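You operate a simulated robot arm through the tools that you are given. There is no shell and no other tool.

Carry out the task below with a simulated robot arm. There is one attempt and no reset: what you move stays moved.

## Task
Wind cord as long as the yellow laces onto the blue spool and stand it with the other spools.
Fine: the length is on their sleeve; red lever to FREE to crank, back on BRAKE so that the cord parts as you pull the spool away; leave all laces and the other spools alone. Where these are worked on the way, their far stop is far enough and under half their travel is too little: red lever.

The check looks at the end state, three seconds after you hand in, the way a careful person would. Anything else that was tipped, shoved, dropped, spilled or broken makes it a failure.

## Robot
A 6-joint arm with a two-finger parallel gripper, fixed in place. Base frame: the origin is at the foot of the arm, x ahead of it, y to its left, z up; the work surface is at about z = 89. Units: cm, degrees, N and s.
With the tool pointing down near the work surface it reaches from about 24 to 66 cm from the base axis. Its first joint turns from -66.0 to 66.0 degrees. Payload 2.9 kg.
The TCP is the grasp point between the finger pads, 3 cm short of the fingertips. In the tool frame z runs along the fingers and y along their closing line. The gripper opens to 11 cm. The fingers are 2 cm wide and 1 cm thick; the gripper's body (4.8 by 11.2 cm) begins 5.5 cm behind the TCP.
Orientation is that of the tool frame in the base frame, as [roll, pitch, yaw] about the fixed x, y, z axes, in that order (R = Rz(yaw) Ry(pitch) Rx(roll)). With the fingers straight down and closing along the base's y, the tool's x points along the base's -x, its y along +y and its z along -z.

## Interface
- The arm moves only by the tool arm_command. Its arguments are lists of equal length, an entry for each row: "fingers": the gripper command, from -1 (shut) to 1 (fully open), values between in proportion; "translation": the shift along the tool's x, y, z in units of 20 mm (1.0 is 20 mm), a list of three; "turn": the turn, a rotation vector about the tool's x, y, z in units of 8 degrees (1.0 is 8 degrees), a list of three. In form: {"fingers": [fingers, ...], "translation": [[tx, ty, tz], ...], "turn": [[wx, wy, wz], ...]}. A call has 1 to 20 rows; each row shifts and turns the commanded pose from where the row before left it, along the tool's axes as they then stand. A call with a number of a shift or a turn outside -1 to 1 is refused whole. Rows are played at 5 a second. More than 5 cm and 8.6 degrees between two rows, or a gripper value outside its range, and nothing of the call is played. Where a pose cannot be reached the arm comes as near as it can. A force on the tool above 80 N (or 10 N above the force at the start of the call, whichever is more), or a blocked arm, ends the call early, and 0.2 s more pass. The fingers move at their own pace (about 10.8 cm/s each) and stop on an object; they squeeze with about 27 N. The grip force told is the motor's: it shows also when the fingers shut on nothing. Time passes only in rows, and 0.2 s behind the last, so rows that do not move let the fingers close. It gives the time, the measured TCP pose, the force on the tool (base axes), the opening and the grip force at its end, in the units of the frame above (readings bear some noise), with the torque about the TCP (base axes, N m) and any sound that the robot's microphone picked up, and new pictures: "views" is both (left out), scene, wrist or none.
- Cameras (640 x 400 px; columns grow to the right, rows downward): "scene" is fixed at [7.86, 43.07, 139.23]; the picture's right is [-0.76, -0.65, 0.00], its down [-0.32, 0.37, -0.87] and it looks along [0.57, -0.66, -0.49] (base axes); focal length 308 px, centre (320, 200). "wrist" rides on the gripper at [7.2, 1.7, -10.3] in the tool frame; the picture's right is [-0.23, 0.97, 0.00], its down [-0.76, -0.18, -0.62] and it looks along [-0.61, -0.14, 0.78] (tool axes); focal length 222 px, centre (320, 200). There is no depth. A picture from a camera that has moved, and an enlarged one, comes with that camera's place and axes in the base frame and with its lens.
- inspect(camera, box): a new picture of the part [left, top, right, bottom] of that camera's present view, enlarged. No time passes.
- job_done(): hands the job in; it is judged then, once.

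Nothing tells you positions but the pictures and the camera data. Unless the task says otherwise, let go and move clear before handing in.

The tools are called after "Emit:" by a JSON object that holds its "name" and its "arguments". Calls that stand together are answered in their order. arm_command: Moves the arm, as the interface text tells. Its arguments: {"type":"object","properties":{"fingers":{"type":"array"},"translation":{"type":"array"},"turn":{"type":"array"},"views":{"type":"string","enum":["both","scene","wrist","none"]}},"required":["fingers","translation","turn"]} The other tools are called the same way: inspect (camera, box) takes an enlarged picture of a part of a camera's view; job_done () hands the job in.

At the start:

```text
t: 0.0
position: [35.58, 19.6, 123.57]
orientation: [179.9, 0.1, 180.0]
contact_force: [-0.1, 0.2, 0.1]
moment: [0.01, 0.0, 0.04]
gripper_width: 11.03
finger_force: 0.0
```

scene: 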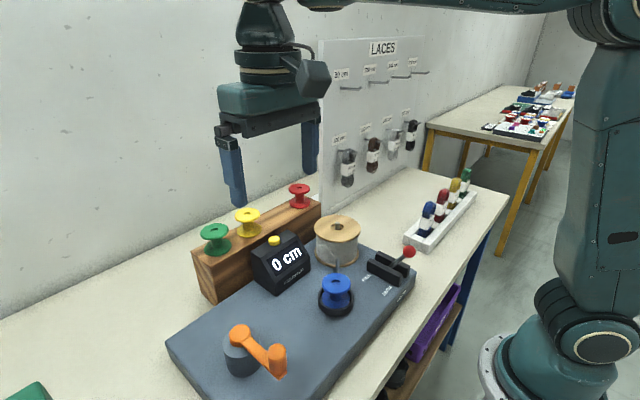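
wrist: 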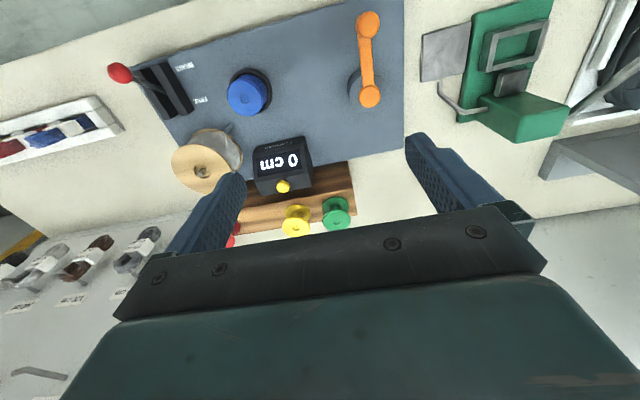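

I see a winding machine with an orange crank, a blue spool, a counter showing 0 cm, a red lever, a rack with three spools, and laces in a tray and on a board. First I'll look closer at each of them.

Emit:
{"name": "inspect", "arguments": {"camera": "scene", "box": [390, 150, 510, 260]}}

Emit:
{"name": "inspect", "arguments": {"camera": "scene", "box": [310, 30, 440, 200]}}

Emit:
{"name": "inspect", "arguments": {"camera": "scene", "box": [300, 200, 440, 330]}}

Emit:
{"name": "inspect", "arguments": {"camera": "scene", "box": [160, 170, 360, 400]}}

Emit:
{"name": "inspect", "arguments": {"camera": "wrist", "box": [80, 0, 420, 240]}}

```text
3.64 times, centred on (450, 205) of scene
camera zoom: at [7.86, 43.07, 139.23], right [-0.76, -0.65, 0.0], down [-0.32, 0.37, -0.87], along [0.57, -0.66, -0.49], focal length 1121 px, centre (-153, 182)
```

zoom: 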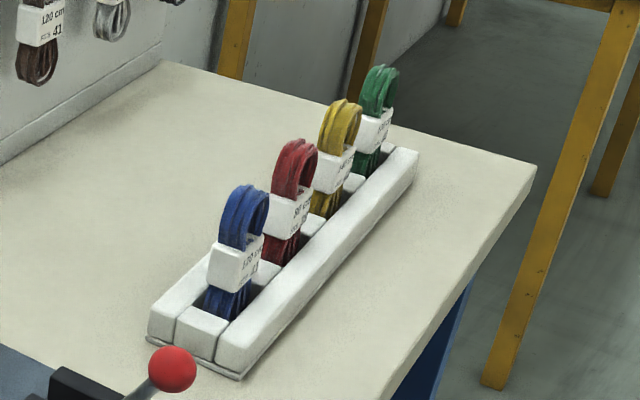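

```text
2.35 times, centred on (375, 115) of scene
camera zoom: at [7.86, 43.07, 139.23], right [-0.76, -0.65, 0.0], down [-0.32, 0.37, -0.87], along [0.57, -0.66, -0.49], focal length 726 px, centre (191, 400)
```

zoom: 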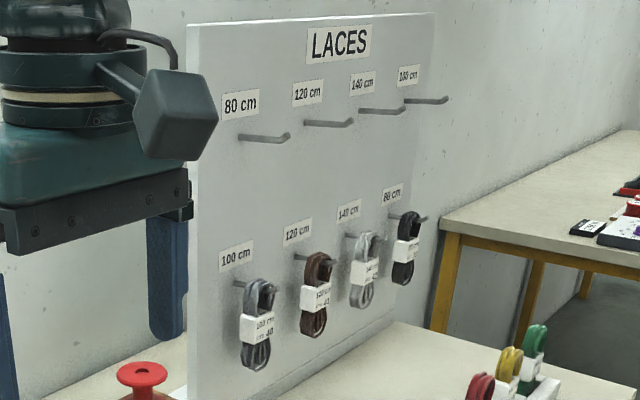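

```text
3.08 times, centred on (370, 265) of scene
camera zoom: at [7.86, 43.07, 139.23], right [-0.76, -0.65, 0.0], down [-0.32, 0.37, -0.87], along [0.57, -0.66, -0.49], focal length 949 px, centre (166, 0)
```

zoom: 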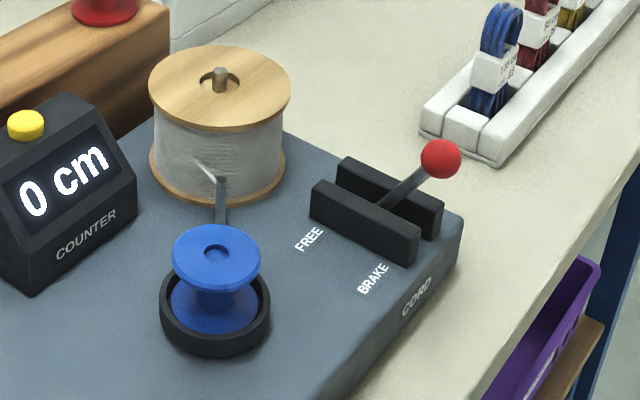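

```text
1.74 times, centred on (260, 285) of scene
camera zoom: at [7.86, 43.07, 139.23], right [-0.76, -0.65, 0.0], down [-0.32, 0.37, -0.87], along [0.57, -0.66, -0.49], focal length 536 px, centre (424, 52)
```

zoom: 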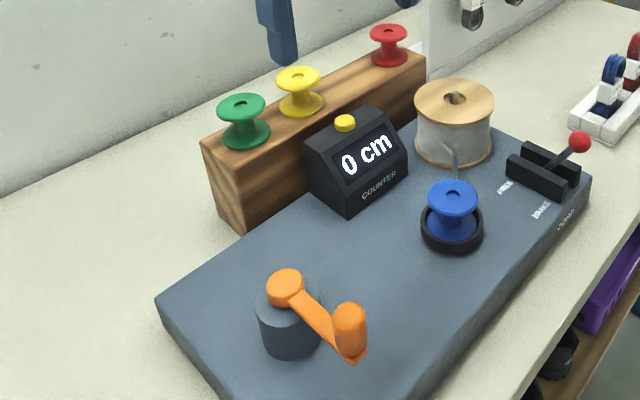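

```text
1.67 times, centred on (250, 120) of wrist
camera zoom: at [28.32, 21.36, 134.03], right [0.23, 0.97, 0.0], down [0.76, -0.18, 0.62], along [0.61, -0.14, -0.78], focal length 370 px, centre (437, 333)
```

zoom: 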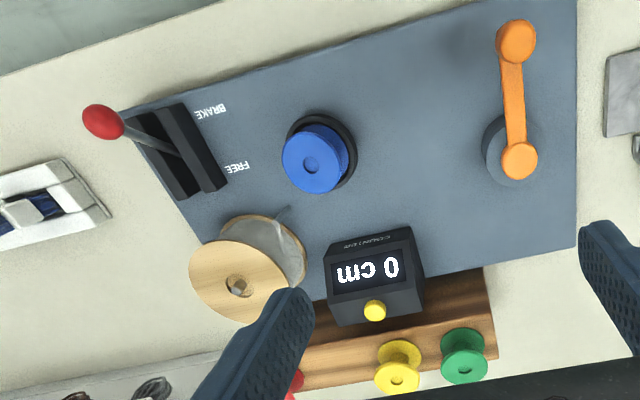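

The yellow laces stand third in the white tray; I need their sleeve's text. I zoom further in.

Emit:
{"name": "inspect", "arguments": {"camera": "scene", "box": [445, 172, 477, 202]}}

Emit:
{"name": "inspect", "arguments": {"camera": "scene", "box": [410, 160, 480, 240]}}

Emit:
{"name": "inspect", "arguments": {"camera": "wrist", "box": [0, 90, 130, 180]}}

```text
13.33 times, centred on (461, 187) of scene
camera zoom: at [7.86, 43.07, 139.23], right [-0.76, -0.65, 0.0], down [-0.32, 0.37, -0.87], along [0.57, -0.66, -0.49], focal length 4112 px, centre (-1560, 373)
```

zoom: 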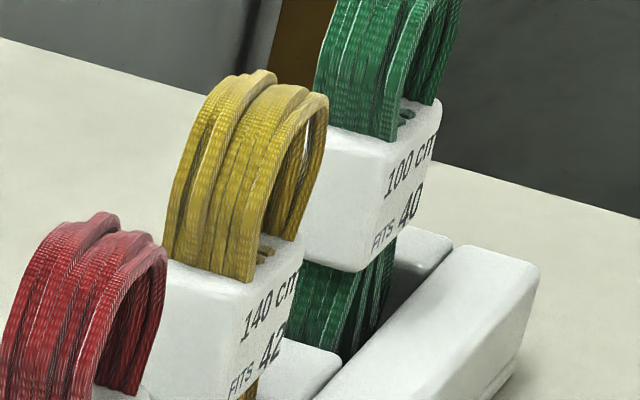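

```text
5.00 times, centred on (445, 200) of scene
camera zoom: at [7.86, 43.07, 139.23], right [-0.76, -0.65, 0.0], down [-0.32, 0.37, -0.87], along [0.57, -0.66, -0.49], focal length 1542 px, centre (-305, 200)
```

zoom: 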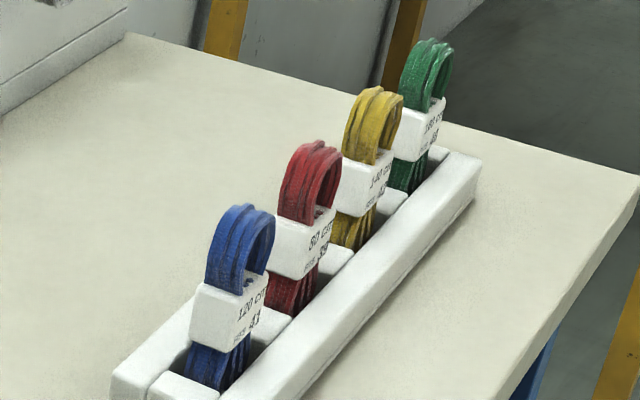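

```text
4.44 times, centred on (65, 135) of wrist
camera zoom: at [28.32, 21.36, 134.03], right [0.23, 0.97, 0.0], down [0.76, -0.18, 0.62], along [0.61, -0.14, -0.78], focal length 987 px, centre (1453, 489)
```

zoom: 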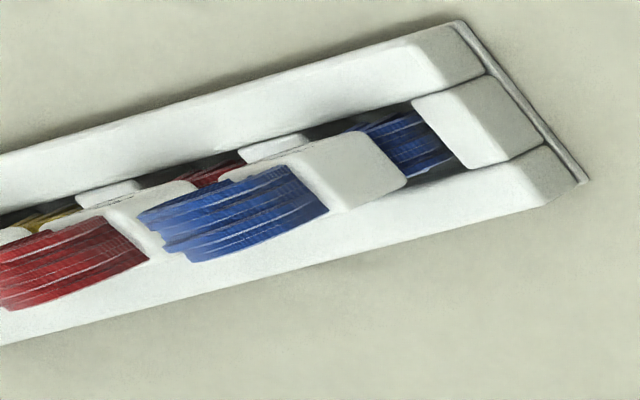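

The yellow laces' sleeve says 140 cm (fits 42), the counter stands at 0 cm, and the lever looks to lean to BRAKE (towards the base). I move over the lever region for a closer wrist look.

Emit:
{"name": "arm_command", "arguments": {"fingers": [1, 1, 1, 1, 1, 1, 1, 1, 1, 1, 1, 1, 1], "translation": [[0.215, -0.946, 0.33], [0.215, -0.946, 0.33], [0.215, -0.946, 0.33], [0.215, -0.946, 0.33], [0.215, -0.946, 0.33], [0.215, -0.946, 0.33], [0.215, -0.946, 0.33], [0.215, -0.946, 0.33], [0.215, -0.946, 0.33], [0.215, -0.946, 0.33], [0.215, -0.946, 0.33], [0.215, -0.946, 0.33], [0.215, -0.946, 0.33]], "turn": [[0, 0, 0], [0, 0, 0], [0, 0, 0], [0, 0, 0], [0, 0, 0], [0, 0, 0], [0, 0, 0], [0, 0, 0], [0, 0, 0], [0, 0, 0], [0, 0, 0], [0, 0, 0], [0, 0, 0]]}}

```text
t: 2.8
position: [30.02, -5.07, 115.34]
orientation: [180.0, -0.1, 180.0]
contact_force: [-0.3, -0.2, 0.3]
moment: [0.02, 0.03, 0.0]
gripper_width: 11.02
finger_force: 0.2
camera wrist: at [22.84, -3.34, 125.75], right [0.23, 0.97, 0.0], down [0.76, -0.18, 0.62], along [0.61, -0.14, -0.78], focal length 222 px, centre (320, 200)
```

scene: 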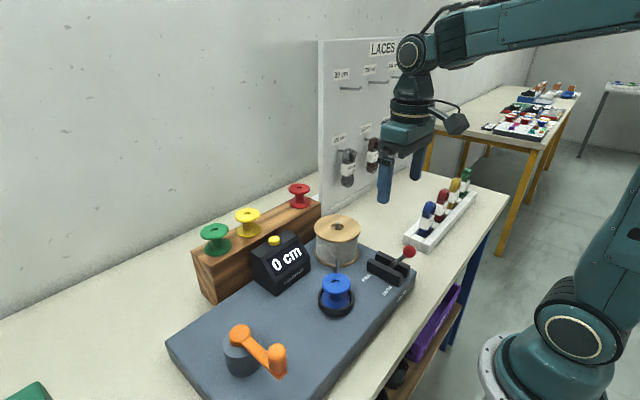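
wrist: 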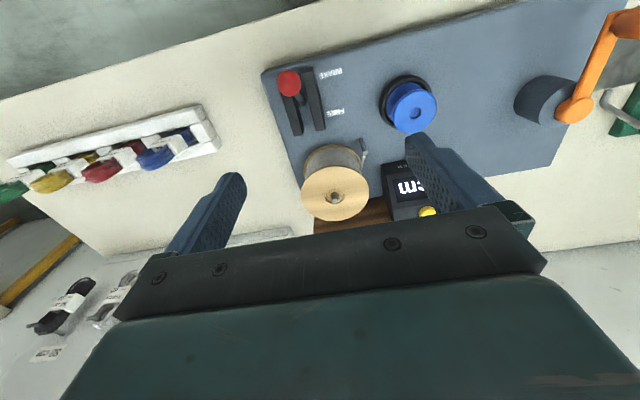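

Emit:
{"name": "inspect", "arguments": {"camera": "wrist", "box": [240, 50, 400, 150]}}

Emit:
{"name": "inspect", "arguments": {"camera": "wrist", "box": [360, 0, 640, 175]}}

```text
4.00 times, centred on (320, 100) of wrist
camera zoom: at [22.84, -3.34, 125.75], right [0.23, 0.97, 0.0], down [0.76, -0.18, 0.62], along [0.61, -0.14, -0.78], focal length 888 px, centre (320, 600)
```

zoom: 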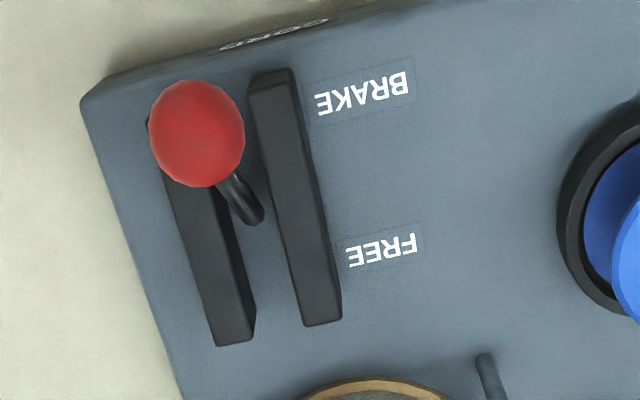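

```text
2.29 times, centred on (500, 88) of wrist
camera zoom: at [22.84, -3.34, 125.75], right [0.23, 0.97, 0.0], down [0.76, -0.18, 0.62], along [0.61, -0.14, -0.78], focal length 508 px, centre (-91, 457)
```

zoom: 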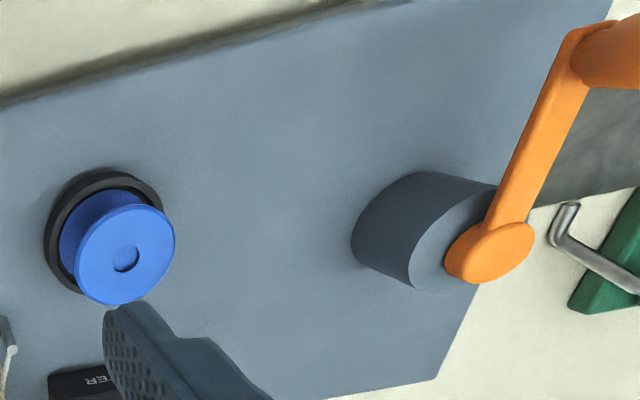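

The lever's ball I take to be at about (27.1, -7.6, 98.4) at the BRAKE end, with its slot running along x from 27 to 34.5, FREE being the far end. I go down around the ball with open fingers.

Emit:
{"name": "arm_command", "arguments": {"fingers": [1, 1, 1, 1, 1, 1, 1, 1, 1, 1, 1], "translation": [[0.73, -0.62, 0.5], [0.73, -0.62, 0.5], [0, 0, 0.8], [0, 0, 0.8], [0, 0, 0.8], [0, 0, 0.8], [0, 0, 0.8], [0, 0, 0.8], [0, 0, 0.8], [0, 0, 0.8], [0, 0, 0.4]], "turn": [[0, 0, 0], [0, 0, 0], [0, 0, 0], [0, 0, 0], [0, 0, 0], [0, 0, 0], [0, 0, 0], [0, 0, 0], [0, 0, 0], [0, 0, 0], [0, 0, 0]]}}

```text
t: 5.2
position: [26.96, -7.69, 99.39]
orientation: [-180.0, 0.0, 179.9]
contact_force: [0.1, -0.7, 0.3]
moment: [0.02, -0.01, -0.03]
gripper_width: 11.01
finger_force: 0.1
camera wrist: at [19.86, -5.86, 109.78], right [0.23, 0.97, 0.0], down [0.76, -0.18, 0.62], along [0.61, -0.14, -0.78], focal length 222 px, centre (320, 200)
```

scene: 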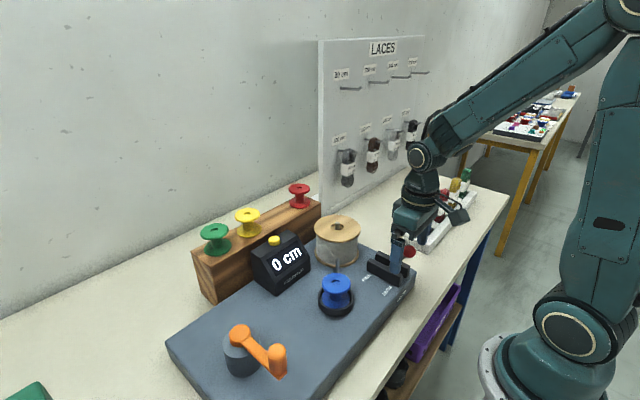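
wrist: 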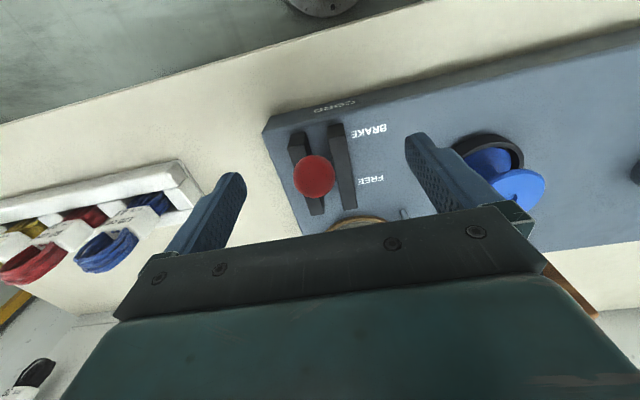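

The fingers straddle the red ball, which sits just under the grasp point. I lower slightly and close on it.

Emit:
{"name": "arm_command", "arguments": {"fingers": [1, -1, -1, -1, -1], "translation": [[0, -0.03, 0.3], [0, 0, 0], [0, 0, 0], [0, 0, 0], [0, 0, 0]], "turn": [[0, 0, 0], [0, 0, 0], [0, 0, 0], [0, 0, 0], [0, 0, 0]]}}

```text
t: 6.4
position: [27.09, -8.0, 98.77]
orientation: [-179.4, 0.0, 179.4]
contact_force: [5.8, -39.9, -14.8]
moment: [-0.34, 0.11, -0.14]
gripper_width: 2.68
finger_force: 45.0
camera wrist: at [19.9, -6.11, 109.11], right [0.24, 0.97, -0.01], down [0.76, -0.18, 0.63], along [0.61, -0.16, -0.78], focal length 222 px, centre (320, 200)
```

scene: 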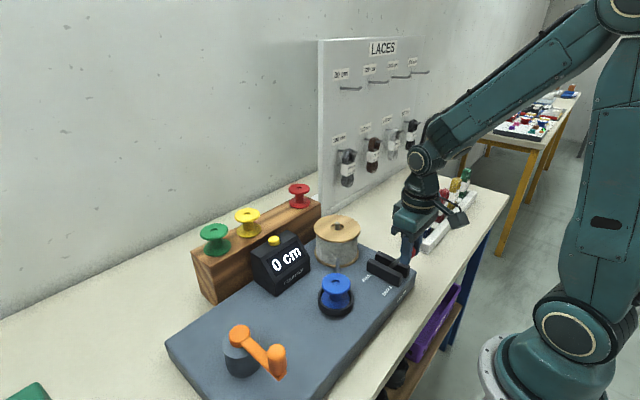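
wrist: 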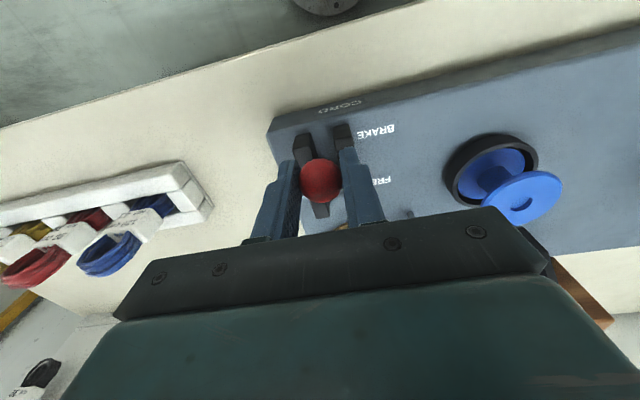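

The ball is gripped, with some side force since it sits slightly further to -y than commanded. I relieve that and swing the lever along its arc towards FREE (+x).

Emit:
{"name": "arm_command", "arguments": {"fingers": [-1, -1, -1, -1, -1, -1], "translation": [[0, -0.13, 0], [-0.33, 0, -0.2], [-0.355, 0, -0.165], [-0.37, 0, -0.115], [-0.385, 0, -0.07], [-0.39, 0, -0.025]], "turn": [[0, 0, 0], [0, 0, 0], [0, 0, 0], [0, 0, 0], [0, 0, 0], [0, 0, 0]]}}

```text
t: 7.8
position: [30.62, -8.05, 100.04]
orientation: [-179.6, -0.1, 179.6]
contact_force: [-16.4, -27.6, 4.9]
moment: [-0.4, 1.46, 0.01]
gripper_width: 2.67
finger_force: 45.4
camera wrist: at [23.44, -6.18, 110.44], right [0.23, 0.97, -0.01], down [0.76, -0.18, 0.62], along [0.6, -0.15, -0.78], focal length 222 px, centre (320, 200)
```

scene: 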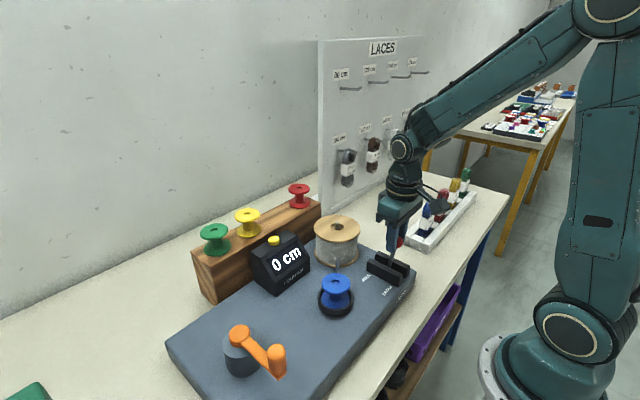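
wrist: 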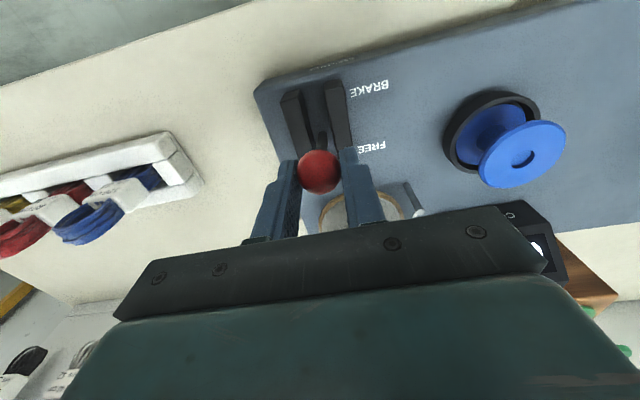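

Halfway: the lever stands about upright and follows well. I continue the arc towards FREE.

Emit:
{"name": "arm_command", "arguments": {"fingers": [-1, -1, -1, -1, -1, -1], "translation": [[-0.39, -0.05, 0.025], [-0.385, 0, 0.07], [-0.37, 0, 0.115], [-0.355, 0, 0.165], [-0.33, 0, 0.2], [-0.1, 0, 0.07]], "turn": [[0, 0, 0], [0, 0, 0], [0, 0, 0], [0, 0, 0], [0, 0, 0], [0, 0, 0]]}}

```text
t: 9.2
position: [34.76, -8.01, 98.86]
orientation: [-179.7, 0.3, 179.7]
contact_force: [-3.0, -23.9, 33.2]
moment: [-0.26, 1.31, 0.15]
gripper_width: 2.71
finger_force: 45.6
camera wrist: at [27.44, -6.22, 109.21], right [0.23, 0.97, 0.0], down [0.76, -0.18, 0.63], along [0.61, -0.15, -0.78], focal length 222 px, centre (320, 200)
```

scene: 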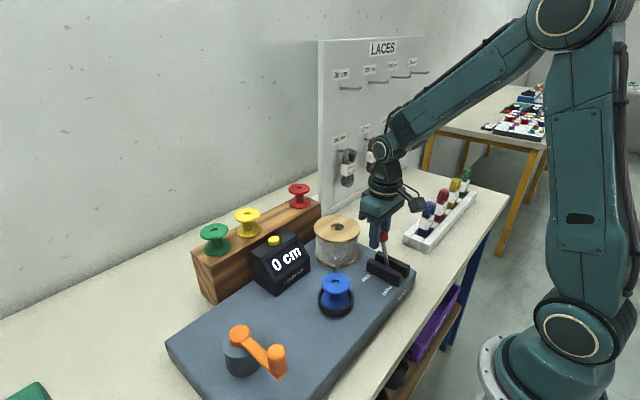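
wrist: 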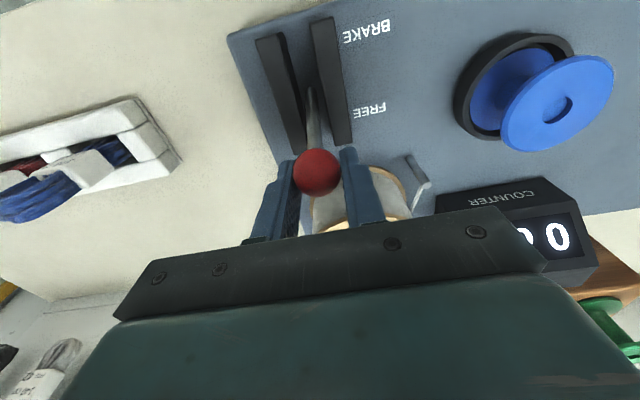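

The lever now leans to FREE and I feel resistance. I nudge a little more to be sure it is at its stop.

Emit:
{"name": "arm_command", "arguments": {"fingers": [-1, -1], "translation": [[-0.2, -0.05, 0.1], [-0.1, 0, 0.05]], "turn": [[0, 0, 0], [0, 0, 0]], "views": "both"}}

Emit:
{"name": "inspect", "arguments": {"camera": "wrist", "box": [220, 0, 420, 250]}}

```text
t: 9.8
position: [35.05, -8.01, 98.56]
orientation: [-179.9, 0.1, -180.0]
contact_force: [1.0, -15.9, 28.2]
moment: [-0.17, 0.93, 0.11]
gripper_width: 2.67
finger_force: 44.8
camera wrist: at [27.9, -6.29, 108.82], right [0.23, 0.97, 0.0], down [0.76, -0.18, 0.62], along [0.61, -0.14, -0.78], focal length 222 px, centre (320, 200)
```

scene: 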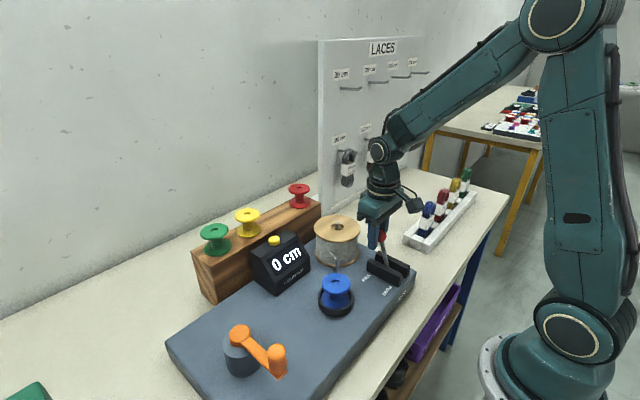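
wrist: 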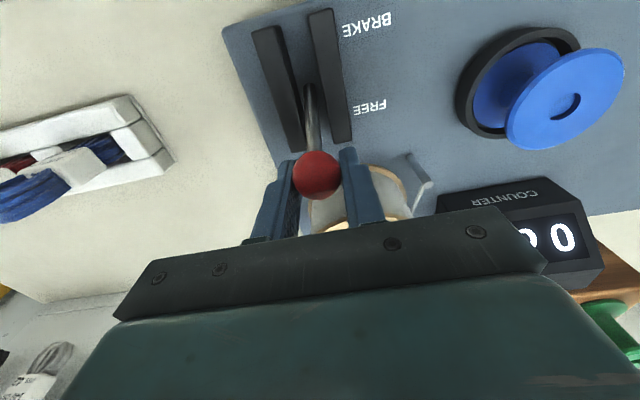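

```text
1.60 times, centred on (320, 125) of wrist
camera zoom: at [27.9, -6.29, 108.82], right [0.23, 0.97, 0.0], down [0.76, -0.18, 0.62], along [0.61, -0.14, -0.78], focal length 355 px, centre (320, 320)
```

zoom: 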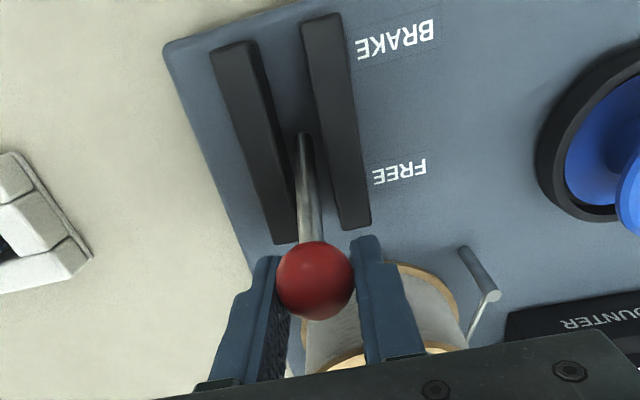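

It still gives slightly, so I continue a bit further along the arc until it truly stops.

Emit:
{"name": "arm_command", "arguments": {"fingers": [-1, -1, -1], "translation": [[-0.25, -0.05, 0.05], [-0.25, 0, 0.07], [-0.1, 0, 0.05]], "turn": [[0, 0, 0], [0, 0, 0], [0, 0, 0]], "views": "wrist"}}

```text
t: 10.6
position: [35.88, -8.03, 97.99]
orientation: [-180.0, -0.5, 179.9]
contact_force: [-17.6, -13.3, -7.4]
moment: [0.04, 1.11, 0.09]
gripper_width: 2.7
finger_force: 45.5
camera wrist: at [28.9, -6.31, 108.4], right [0.23, 0.97, 0.0], down [0.77, -0.18, 0.61], along [0.6, -0.14, -0.79], focal length 222 px, centre (320, 200)
```

wrist: 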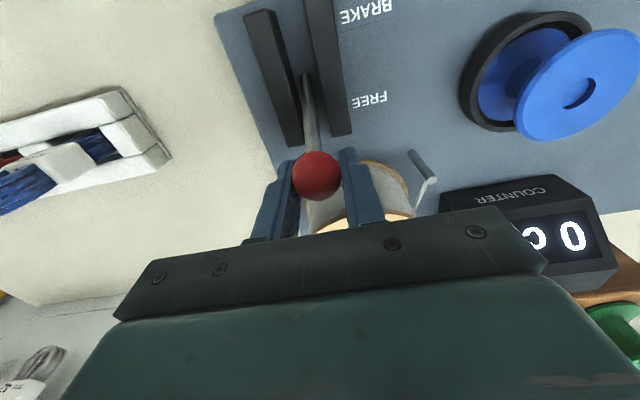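

Still moving with modest force; I go on in small steps.

Emit:
{"name": "arm_command", "arguments": {"fingers": [-1, -1, -1], "translation": [[-0.2, 0, 0.12], [-0.2, 0, 0.13], [0, 0, 0]], "turn": [[0, 0, 0], [0, 0, 0], [0, 0, 0]], "views": "both"}}

```text
t: 11.4
position: [37.34, -8.01, 97.64]
orientation: [-179.9, 0.8, -179.9]
contact_force: [10.6, -5.5, 17.2]
moment: [-0.02, 0.24, 0.13]
gripper_width: 1.99
finger_force: 44.3
camera wrist: at [30.19, -6.31, 108.1], right [0.22, 0.97, 0.0], down [0.75, -0.17, 0.63], along [0.62, -0.14, -0.77], focal length 222 px, centre (320, 200)
```

scene: 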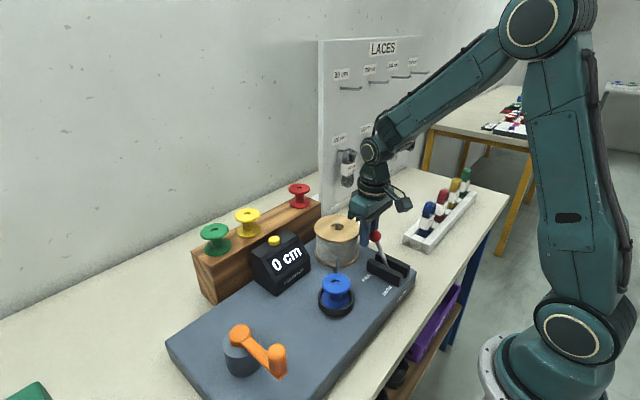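
wrist: 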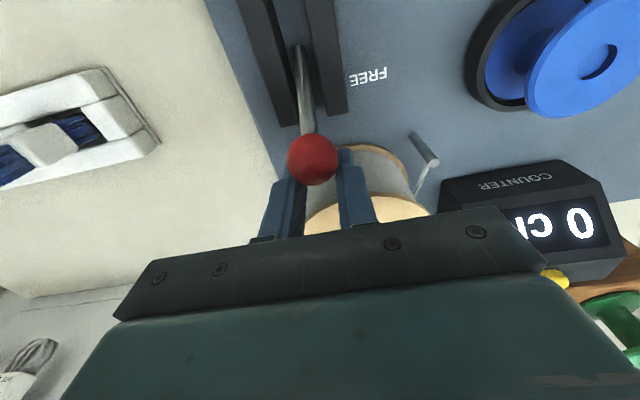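

The fingers slid along the ball: the lever is at its FREE stop. I open a little and rise straight up, then look.

Emit:
{"name": "arm_command", "arguments": {"fingers": [-0.15, -0.15, -0.15, -0.15, -0.15, -0.15, -0.15, -0.15], "translation": [[0, 0, 0], [0.3, 0, 0], [0, 0, -0.8], [0, 0, -1], [0, 0, -1], [0, 0, -1], [0, 0, -1], [0, 0, -1]], "turn": [[0, 0, 0], [0, 0, 0], [0, 0, 0], [0, 0, 0], [0, 0, 0], [0, 0, 0], [0, 0, 0], [0, 0, 0]]}}

Emit:
{"name": "inspect", "arguments": {"camera": "scene", "box": [300, 200, 440, 330]}}

```text
t: 13.2
position: [36.57, -7.99, 109.35]
orientation: [-179.9, -0.1, 180.0]
contact_force: [0.2, -0.4, 0.6]
moment: [-0.02, -0.01, 0.01]
gripper_width: 4.67
finger_force: 0.0
camera wrist: at [29.36, -6.33, 119.79], right [0.23, 0.97, 0.0], down [0.76, -0.18, 0.62], along [0.61, -0.14, -0.78], focal length 222 px, centre (320, 200)
```

scene: 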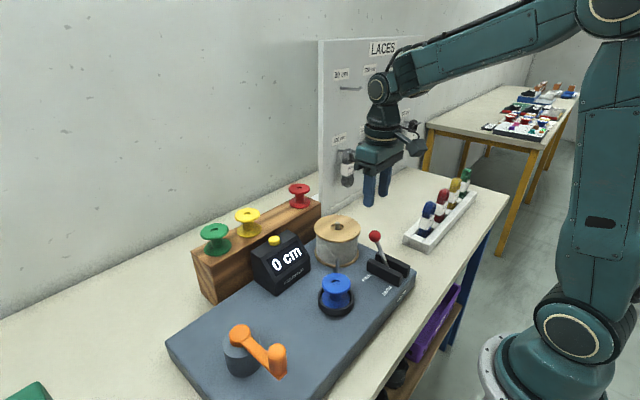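
wrist: 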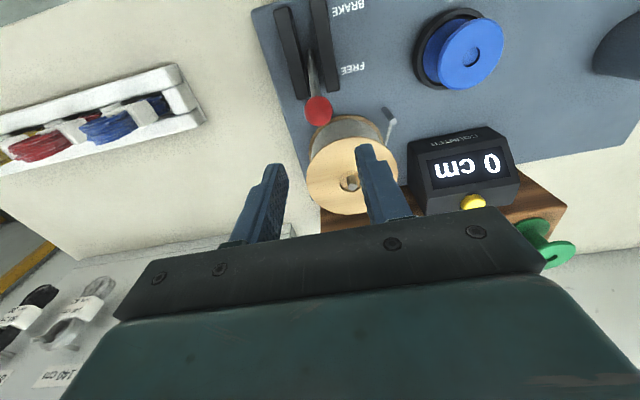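

```text
3.08 times, centred on (370, 265) of scene
camera zoom: at [7.86, 43.07, 139.23], right [-0.76, -0.65, 0.0], down [-0.32, 0.37, -0.87], along [0.57, -0.66, -0.49], focal length 949 px, centre (166, 0)
```

zoom: 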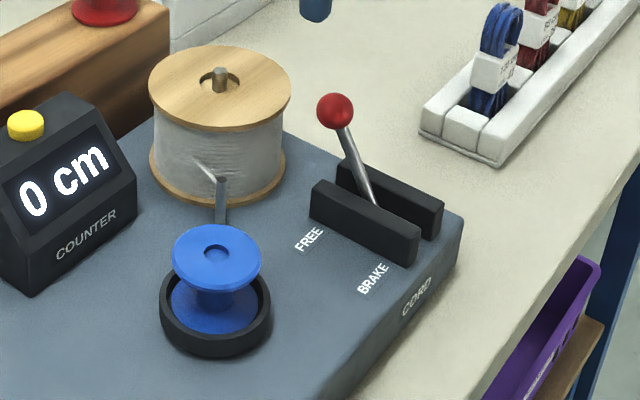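

The lever stands at FREE, mirror-image of its start. Next I go over to the orange crank and look at it from near.

Emit:
{"name": "arm_command", "arguments": {"fingers": [0, 0, 0, 0, 0, 0, 0, 0, 0, 0, 0, 0, 0, 0, 0, 0, 0], "translation": [[0.0755, 0.94, -0.165], [0.0755, 0.94, -0.165], [0.0755, 0.94, -0.165], [0.0755, 0.94, -0.165], [0.0755, 0.94, -0.165], [0.0755, 0.94, -0.165], [0.0755, 0.94, -0.165], [0.0755, 0.94, -0.165], [0.0755, 0.94, -0.165], [0.0755, 0.94, -0.165], [0.0755, 0.94, -0.165], [0.0755, 0.94, -0.165], [0.0755, 0.94, -0.165], [0.0755, 0.94, -0.165], [0.0755, 0.94, -0.165], [0.0755, 0.94, -0.165], [0.0755, 0.94, -0.165]], "turn": [[0, 0, 0], [0, 0, 0], [0, 0, 0], [0, 0, 0], [0, 0, 0], [0, 0, 0], [0, 0, 0], [0, 0, 0], [0, 0, 0], [0, 0, 0], [0, 0, 0], [0, 0, 0], [0, 0, 0], [0, 0, 0], [0, 0, 0], [0, 0, 0], [0, 0, 0]]}}

Emit:
{"name": "inspect", "arguments": {"camera": "scene", "box": [190, 290, 310, 400]}}

```text
t: 16.8
position: [33.91, 23.97, 114.67]
orientation: [180.0, 0.0, 180.0]
contact_force: [0.1, 0.3, -0.9]
moment: [0.0, -0.03, -0.01]
gripper_width: 5.49
finger_force: 0.1
camera wrist: at [26.65, 25.6, 125.0], right [0.23, 0.97, 0.0], down [0.76, -0.18, 0.62], along [0.61, -0.14, -0.78], focal length 222 px, centre (320, 200)
```

scene: 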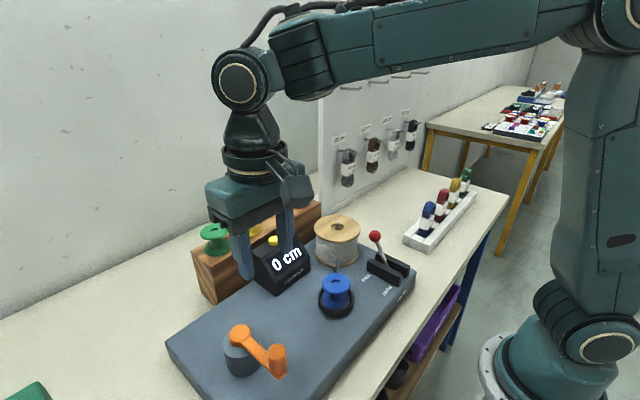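
wrist: 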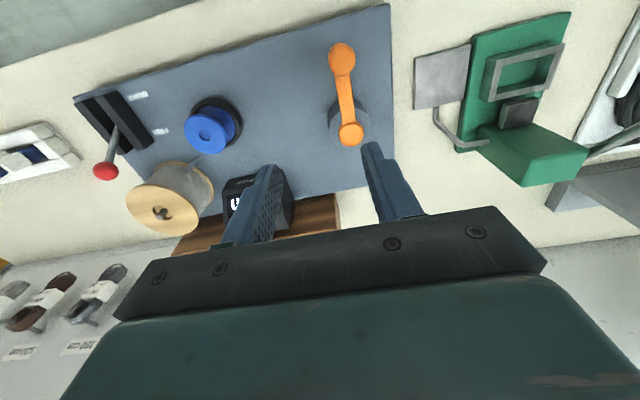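

```text
3.64 times, centred on (250, 345) of scene
camera zoom: at [7.87, 43.07, 139.23], right [-0.76, -0.65, 0.0], down [-0.32, 0.37, -0.87], along [0.57, -0.66, -0.49], focal length 1121 px, centre (574, -327)
```

zoom: 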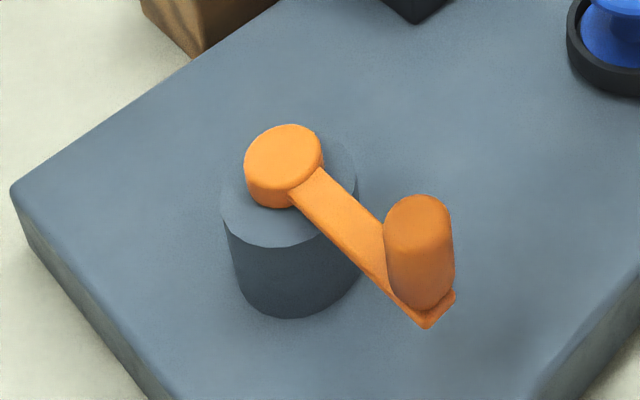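

I zoom in on the crank and on the green device near it, to see how much room the crank circle leaves.

Emit:
{"name": "inspect", "arguments": {"camera": "wrist", "box": [300, 20, 460, 170]}}

Emit:
{"name": "inspect", "arguments": {"camera": "wrist", "box": [400, 0, 640, 200]}}

Emit:
{"name": "inspect", "arguments": {"camera": "scene", "box": [0, 330, 120, 400]}}

```text
2.67 times, centred on (380, 95) of wrist
camera zoom: at [26.65, 25.6, 125.0], right [0.23, 0.97, 0.0], down [0.76, -0.18, 0.62], along [0.61, -0.14, -0.78], focal length 592 px, centre (160, 480)
```

zoom: 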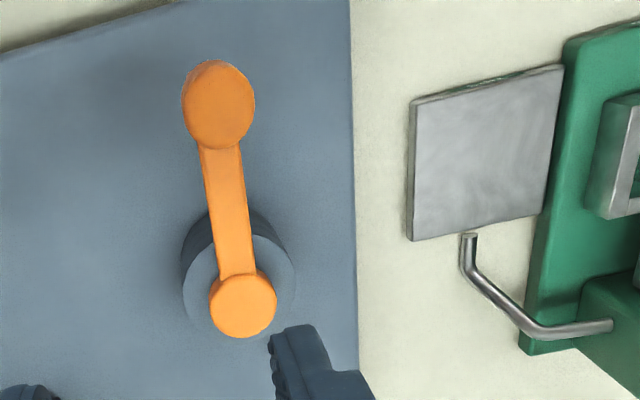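

```text
2.00 times, centred on (520, 100) of wrist
camera zoom: at [26.65, 25.6, 125.0], right [0.23, 0.97, 0.0], down [0.76, -0.18, 0.62], along [0.61, -0.14, -0.78], focal length 444 px, centre (-80, 400)
```

zoom: 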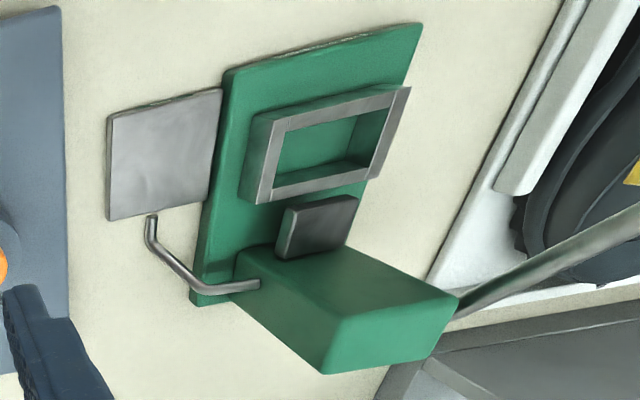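

```text
5.33 times, centred on (60, 365) of scene
camera zoom: at [7.87, 43.07, 139.23], right [-0.76, -0.65, 0.0], down [-0.32, 0.37, -0.87], along [0.57, -0.66, -0.49], focal length 1645 px, centre (1707, -680)
```

zoom: 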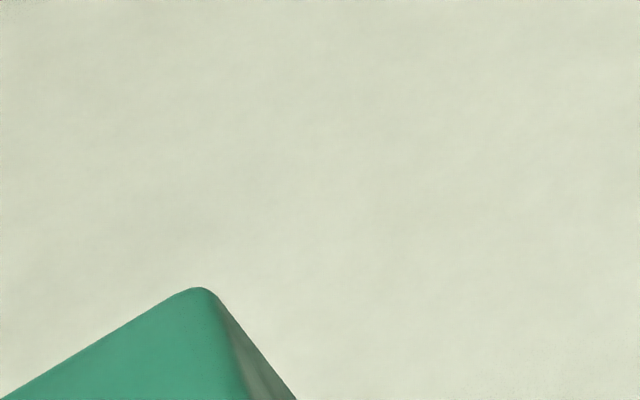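

The crank hub I take at about (38.8, 26.8), arm radius about 9.1, knob at (29.7, 26.9) with its top at z≈100.6. I go above the knob first to check alignment.

Emit:
{"name": "arm_command", "arguments": {"fingers": [0, 0, 0, 0, 0, 0, 0, 0], "translation": [[0.693, 0.488, 0.2], [0.693, 0.488, 0.2], [0.693, 0.488, 0.2], [0, 0, 0.95], [0, 0, 0.95], [0, 0, 0.95], [0, 0, 0.95], [0, 0, 0.95]], "turn": [[0, 0, 0], [0, 0, 0], [0, 0, 0], [0, 0, 0], [0, 0, 0], [0, 0, 0], [0, 0, 0], [0, 0, 0]]}}

Emit:
{"name": "inspect", "arguments": {"camera": "scene", "box": [190, 250, 350, 400]}}

```text
t: 18.6
position: [30.02, 26.83, 104.1]
orientation: [-180.0, 0.0, -179.9]
contact_force: [-0.3, -0.7, -0.4]
moment: [-0.02, -0.01, -0.04]
gripper_width: 5.49
finger_force: 0.0
camera wrist: at [22.75, 28.56, 114.34], right [0.23, 0.97, 0.0], down [0.76, -0.18, 0.62], along [0.61, -0.14, -0.78], focal length 222 px, centre (320, 200)
```

scene: 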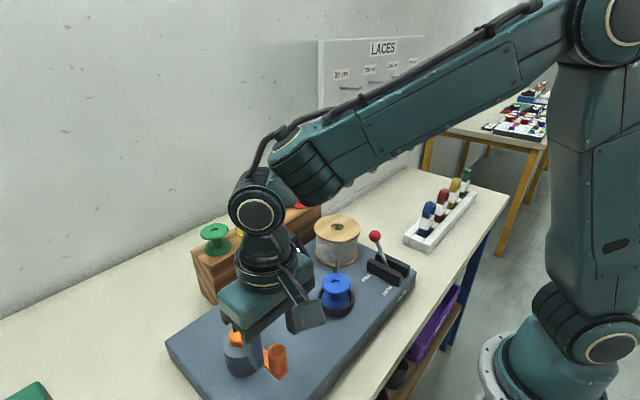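
wrist: 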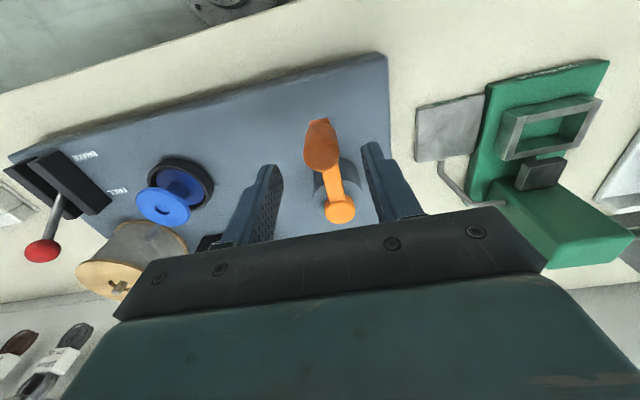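

```text
2.67 times, centred on (270, 325) of scene
camera zoom: at [7.87, 43.07, 139.23], right [-0.76, -0.65, 0.0], down [-0.32, 0.37, -0.87], along [0.57, -0.66, -0.49], focal length 822 px, centre (453, -133)
```

zoom: 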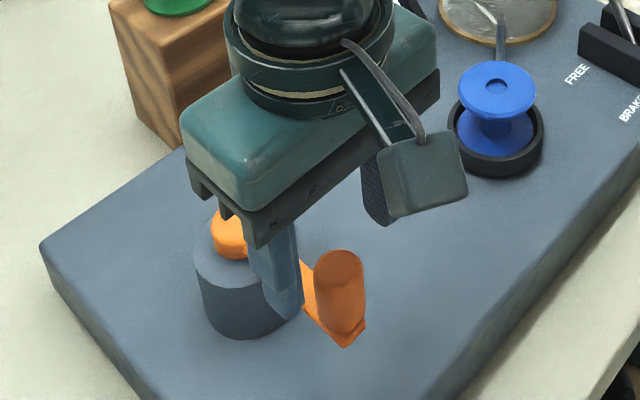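

Alignment is good within a few millimetres. I go down over the knob and close on it.

Emit:
{"name": "arm_command", "arguments": {"fingers": [0, 0, -1, -1, -1, -1], "translation": [[0.15, 0.06, 0.8], [0, 0, 0.8], [0, 0, 0], [0, 0, 0], [0, 0, 0], [0, 0, 0]], "turn": [[0, 0, 0], [0, 0, 0], [0, 0, 0], [0, 0, 0], [0, 0, 0], [0, 0, 0]]}}

Emit:
{"name": "inspect", "arguments": {"camera": "wrist", "box": [220, 80, 440, 260]}}

```text
t: 20.0
position: [29.56, 26.87, 100.87]
orientation: [-180.0, 0.0, -179.9]
contact_force: [-1.2, 0.4, 0.2]
moment: [0.05, -0.15, 0.01]
gripper_width: 2.5
finger_force: 45.1
camera wrist: at [22.32, 28.56, 111.36], right [0.23, 0.97, 0.0], down [0.76, -0.18, 0.62], along [0.61, -0.14, -0.78], focal length 222 px, centre (320, 200)
```

scene: 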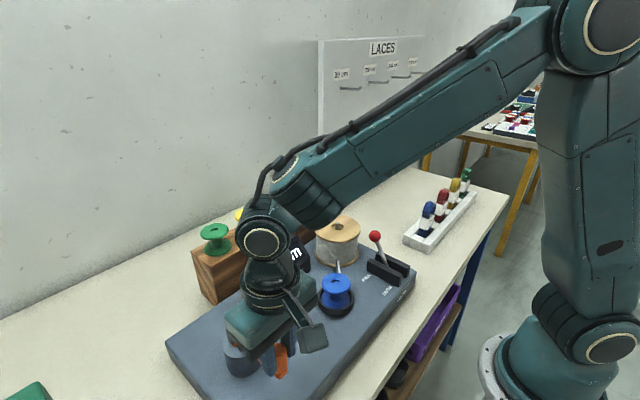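
wrist: 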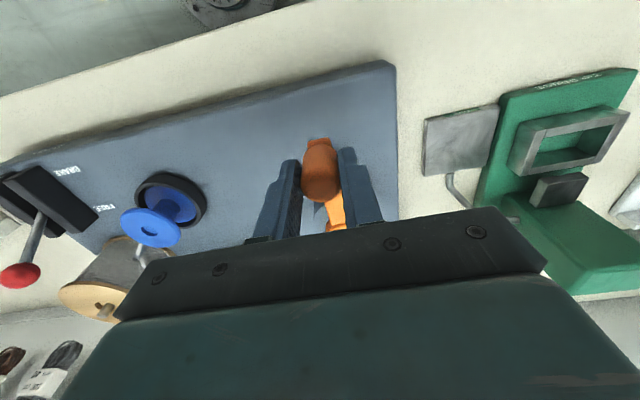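

```text
2.22 times, centred on (330, 170) of wrist
camera zoom: at [22.32, 28.56, 111.36], right [0.23, 0.97, 0.0], down [0.76, -0.18, 0.62], along [0.61, -0.14, -0.78], focal length 494 px, centre (298, 267)
```

zoom: 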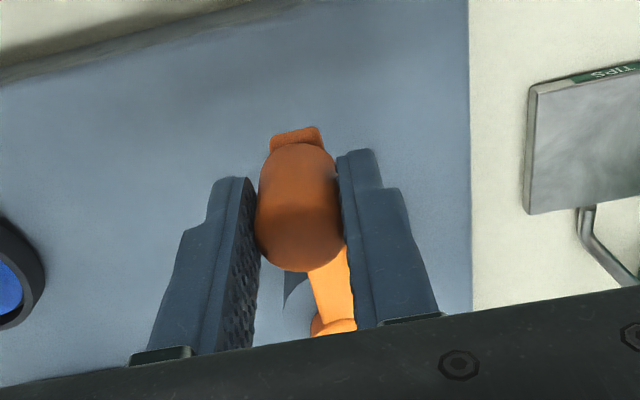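

The knob is held cleanly. I try a small 30° turn clockwise (seen from above) and see what the counter does.

Emit:
{"name": "arm_command", "arguments": {"fingers": [-1, -1, -1, -1, -1], "translation": [[-0.025, 0.478, 0], [-0.075, 0.473, 0], [-0.124, 0.4625, 0], [-0.1716, 0.447, 0], [-0.2174, 0.4267, 0]], "turn": [[0, 0, 0], [0, 0, 0], [0, 0, 0], [0, 0, 0], [0, 0, 0]]}}

Emit:
{"name": "inspect", "arguments": {"camera": "scene", "box": [240, 220, 360, 330]}}

```text
t: 21.2
position: [30.72, 31.52, 101.01]
orientation: [-180.0, 0.0, 179.9]
contact_force: [-2.4, -7.1, -0.9]
moment: [-0.1, 0.01, -0.66]
gripper_width: 2.52
finger_force: 44.8
camera wrist: at [23.5, 33.24, 111.35], right [0.23, 0.97, 0.0], down [0.76, -0.18, 0.62], along [0.61, -0.14, -0.78], focal length 222 px, centre (320, 200)
```

scene: 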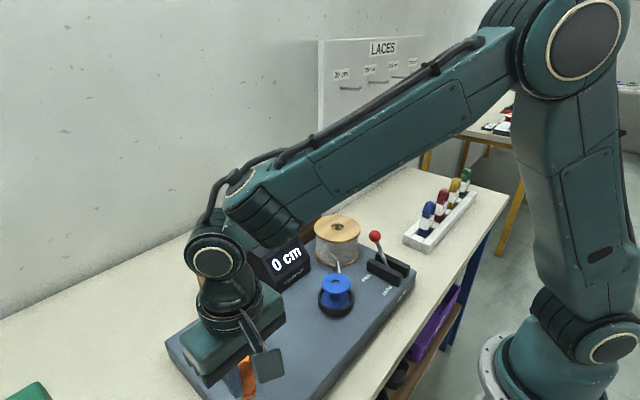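
wrist: 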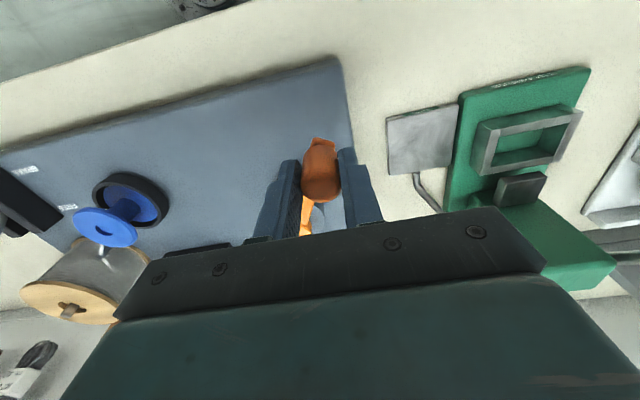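

```text
3.64 times, centred on (300, 275) of scene
camera zoom: at [7.86, 43.05, 139.24], right [-0.76, -0.65, 0.0], down [-0.32, 0.37, -0.87], along [0.57, -0.66, -0.49], focal length 1121 px, centre (393, -73)
```

zoom: 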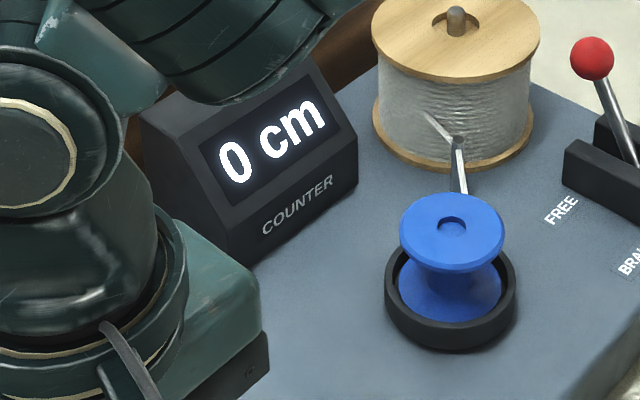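

The crank turns easily; counter still 0 after 30°. I continue 60° clockwise.

Emit:
{"name": "arm_command", "arguments": {"fingers": [-1, -1, -1, -1, -1], "translation": [[-0.562, 0.774, 0], [-0.711, 0.64, 0], [-0.828, 0.478, 0], [-0.91, 0.2956, 0], [-0.951, 0.1, 0]], "turn": [[0, 0, 0], [0, 0, 0], [0, 0, 0], [0, 0, 0], [0, 0, 0]]}}

Emit:
{"name": "inspect", "arguments": {"camera": "scene", "box": [240, 220, 360, 330]}}

```text
t: 22.4
position: [38.5, 36.28, 100.86]
orientation: [-179.8, -0.1, -179.9]
contact_force: [-5.9, -4.2, -7.5]
moment: [-0.05, 0.03, -0.55]
gripper_width: 2.51
finger_force: 44.9
camera wrist: at [31.39, 37.89, 111.27], right [0.23, 0.97, 0.0], down [0.76, -0.18, 0.62], along [0.61, -0.14, -0.78], focal length 222 px, centre (320, 200)
```

scene: 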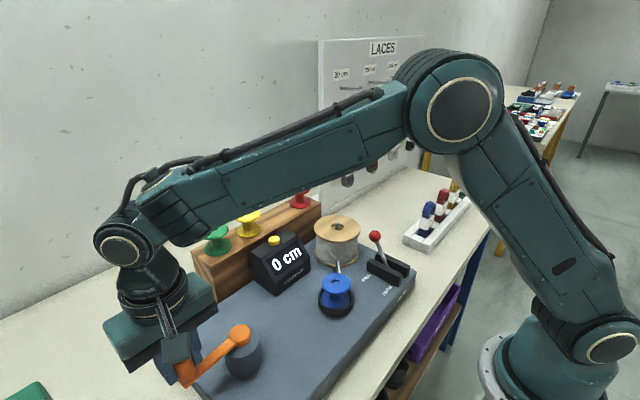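
wrist: 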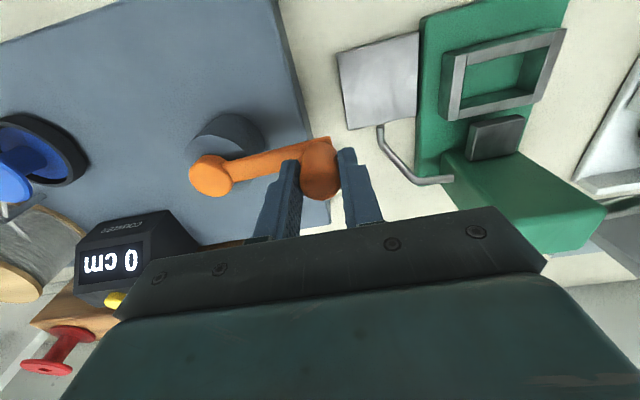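

```text
3.64 times, centred on (300, 275) of scene
camera zoom: at [7.85, 43.07, 139.24], right [-0.76, -0.66, 0.0], down [-0.32, 0.37, -0.87], along [0.57, -0.66, -0.49], focal length 1121 px, centre (393, -73)
```

zoom: 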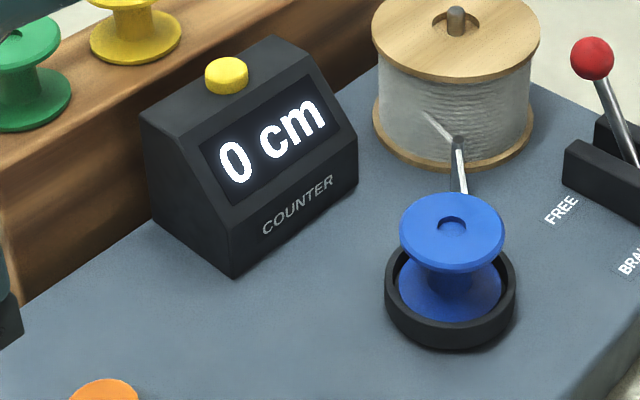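

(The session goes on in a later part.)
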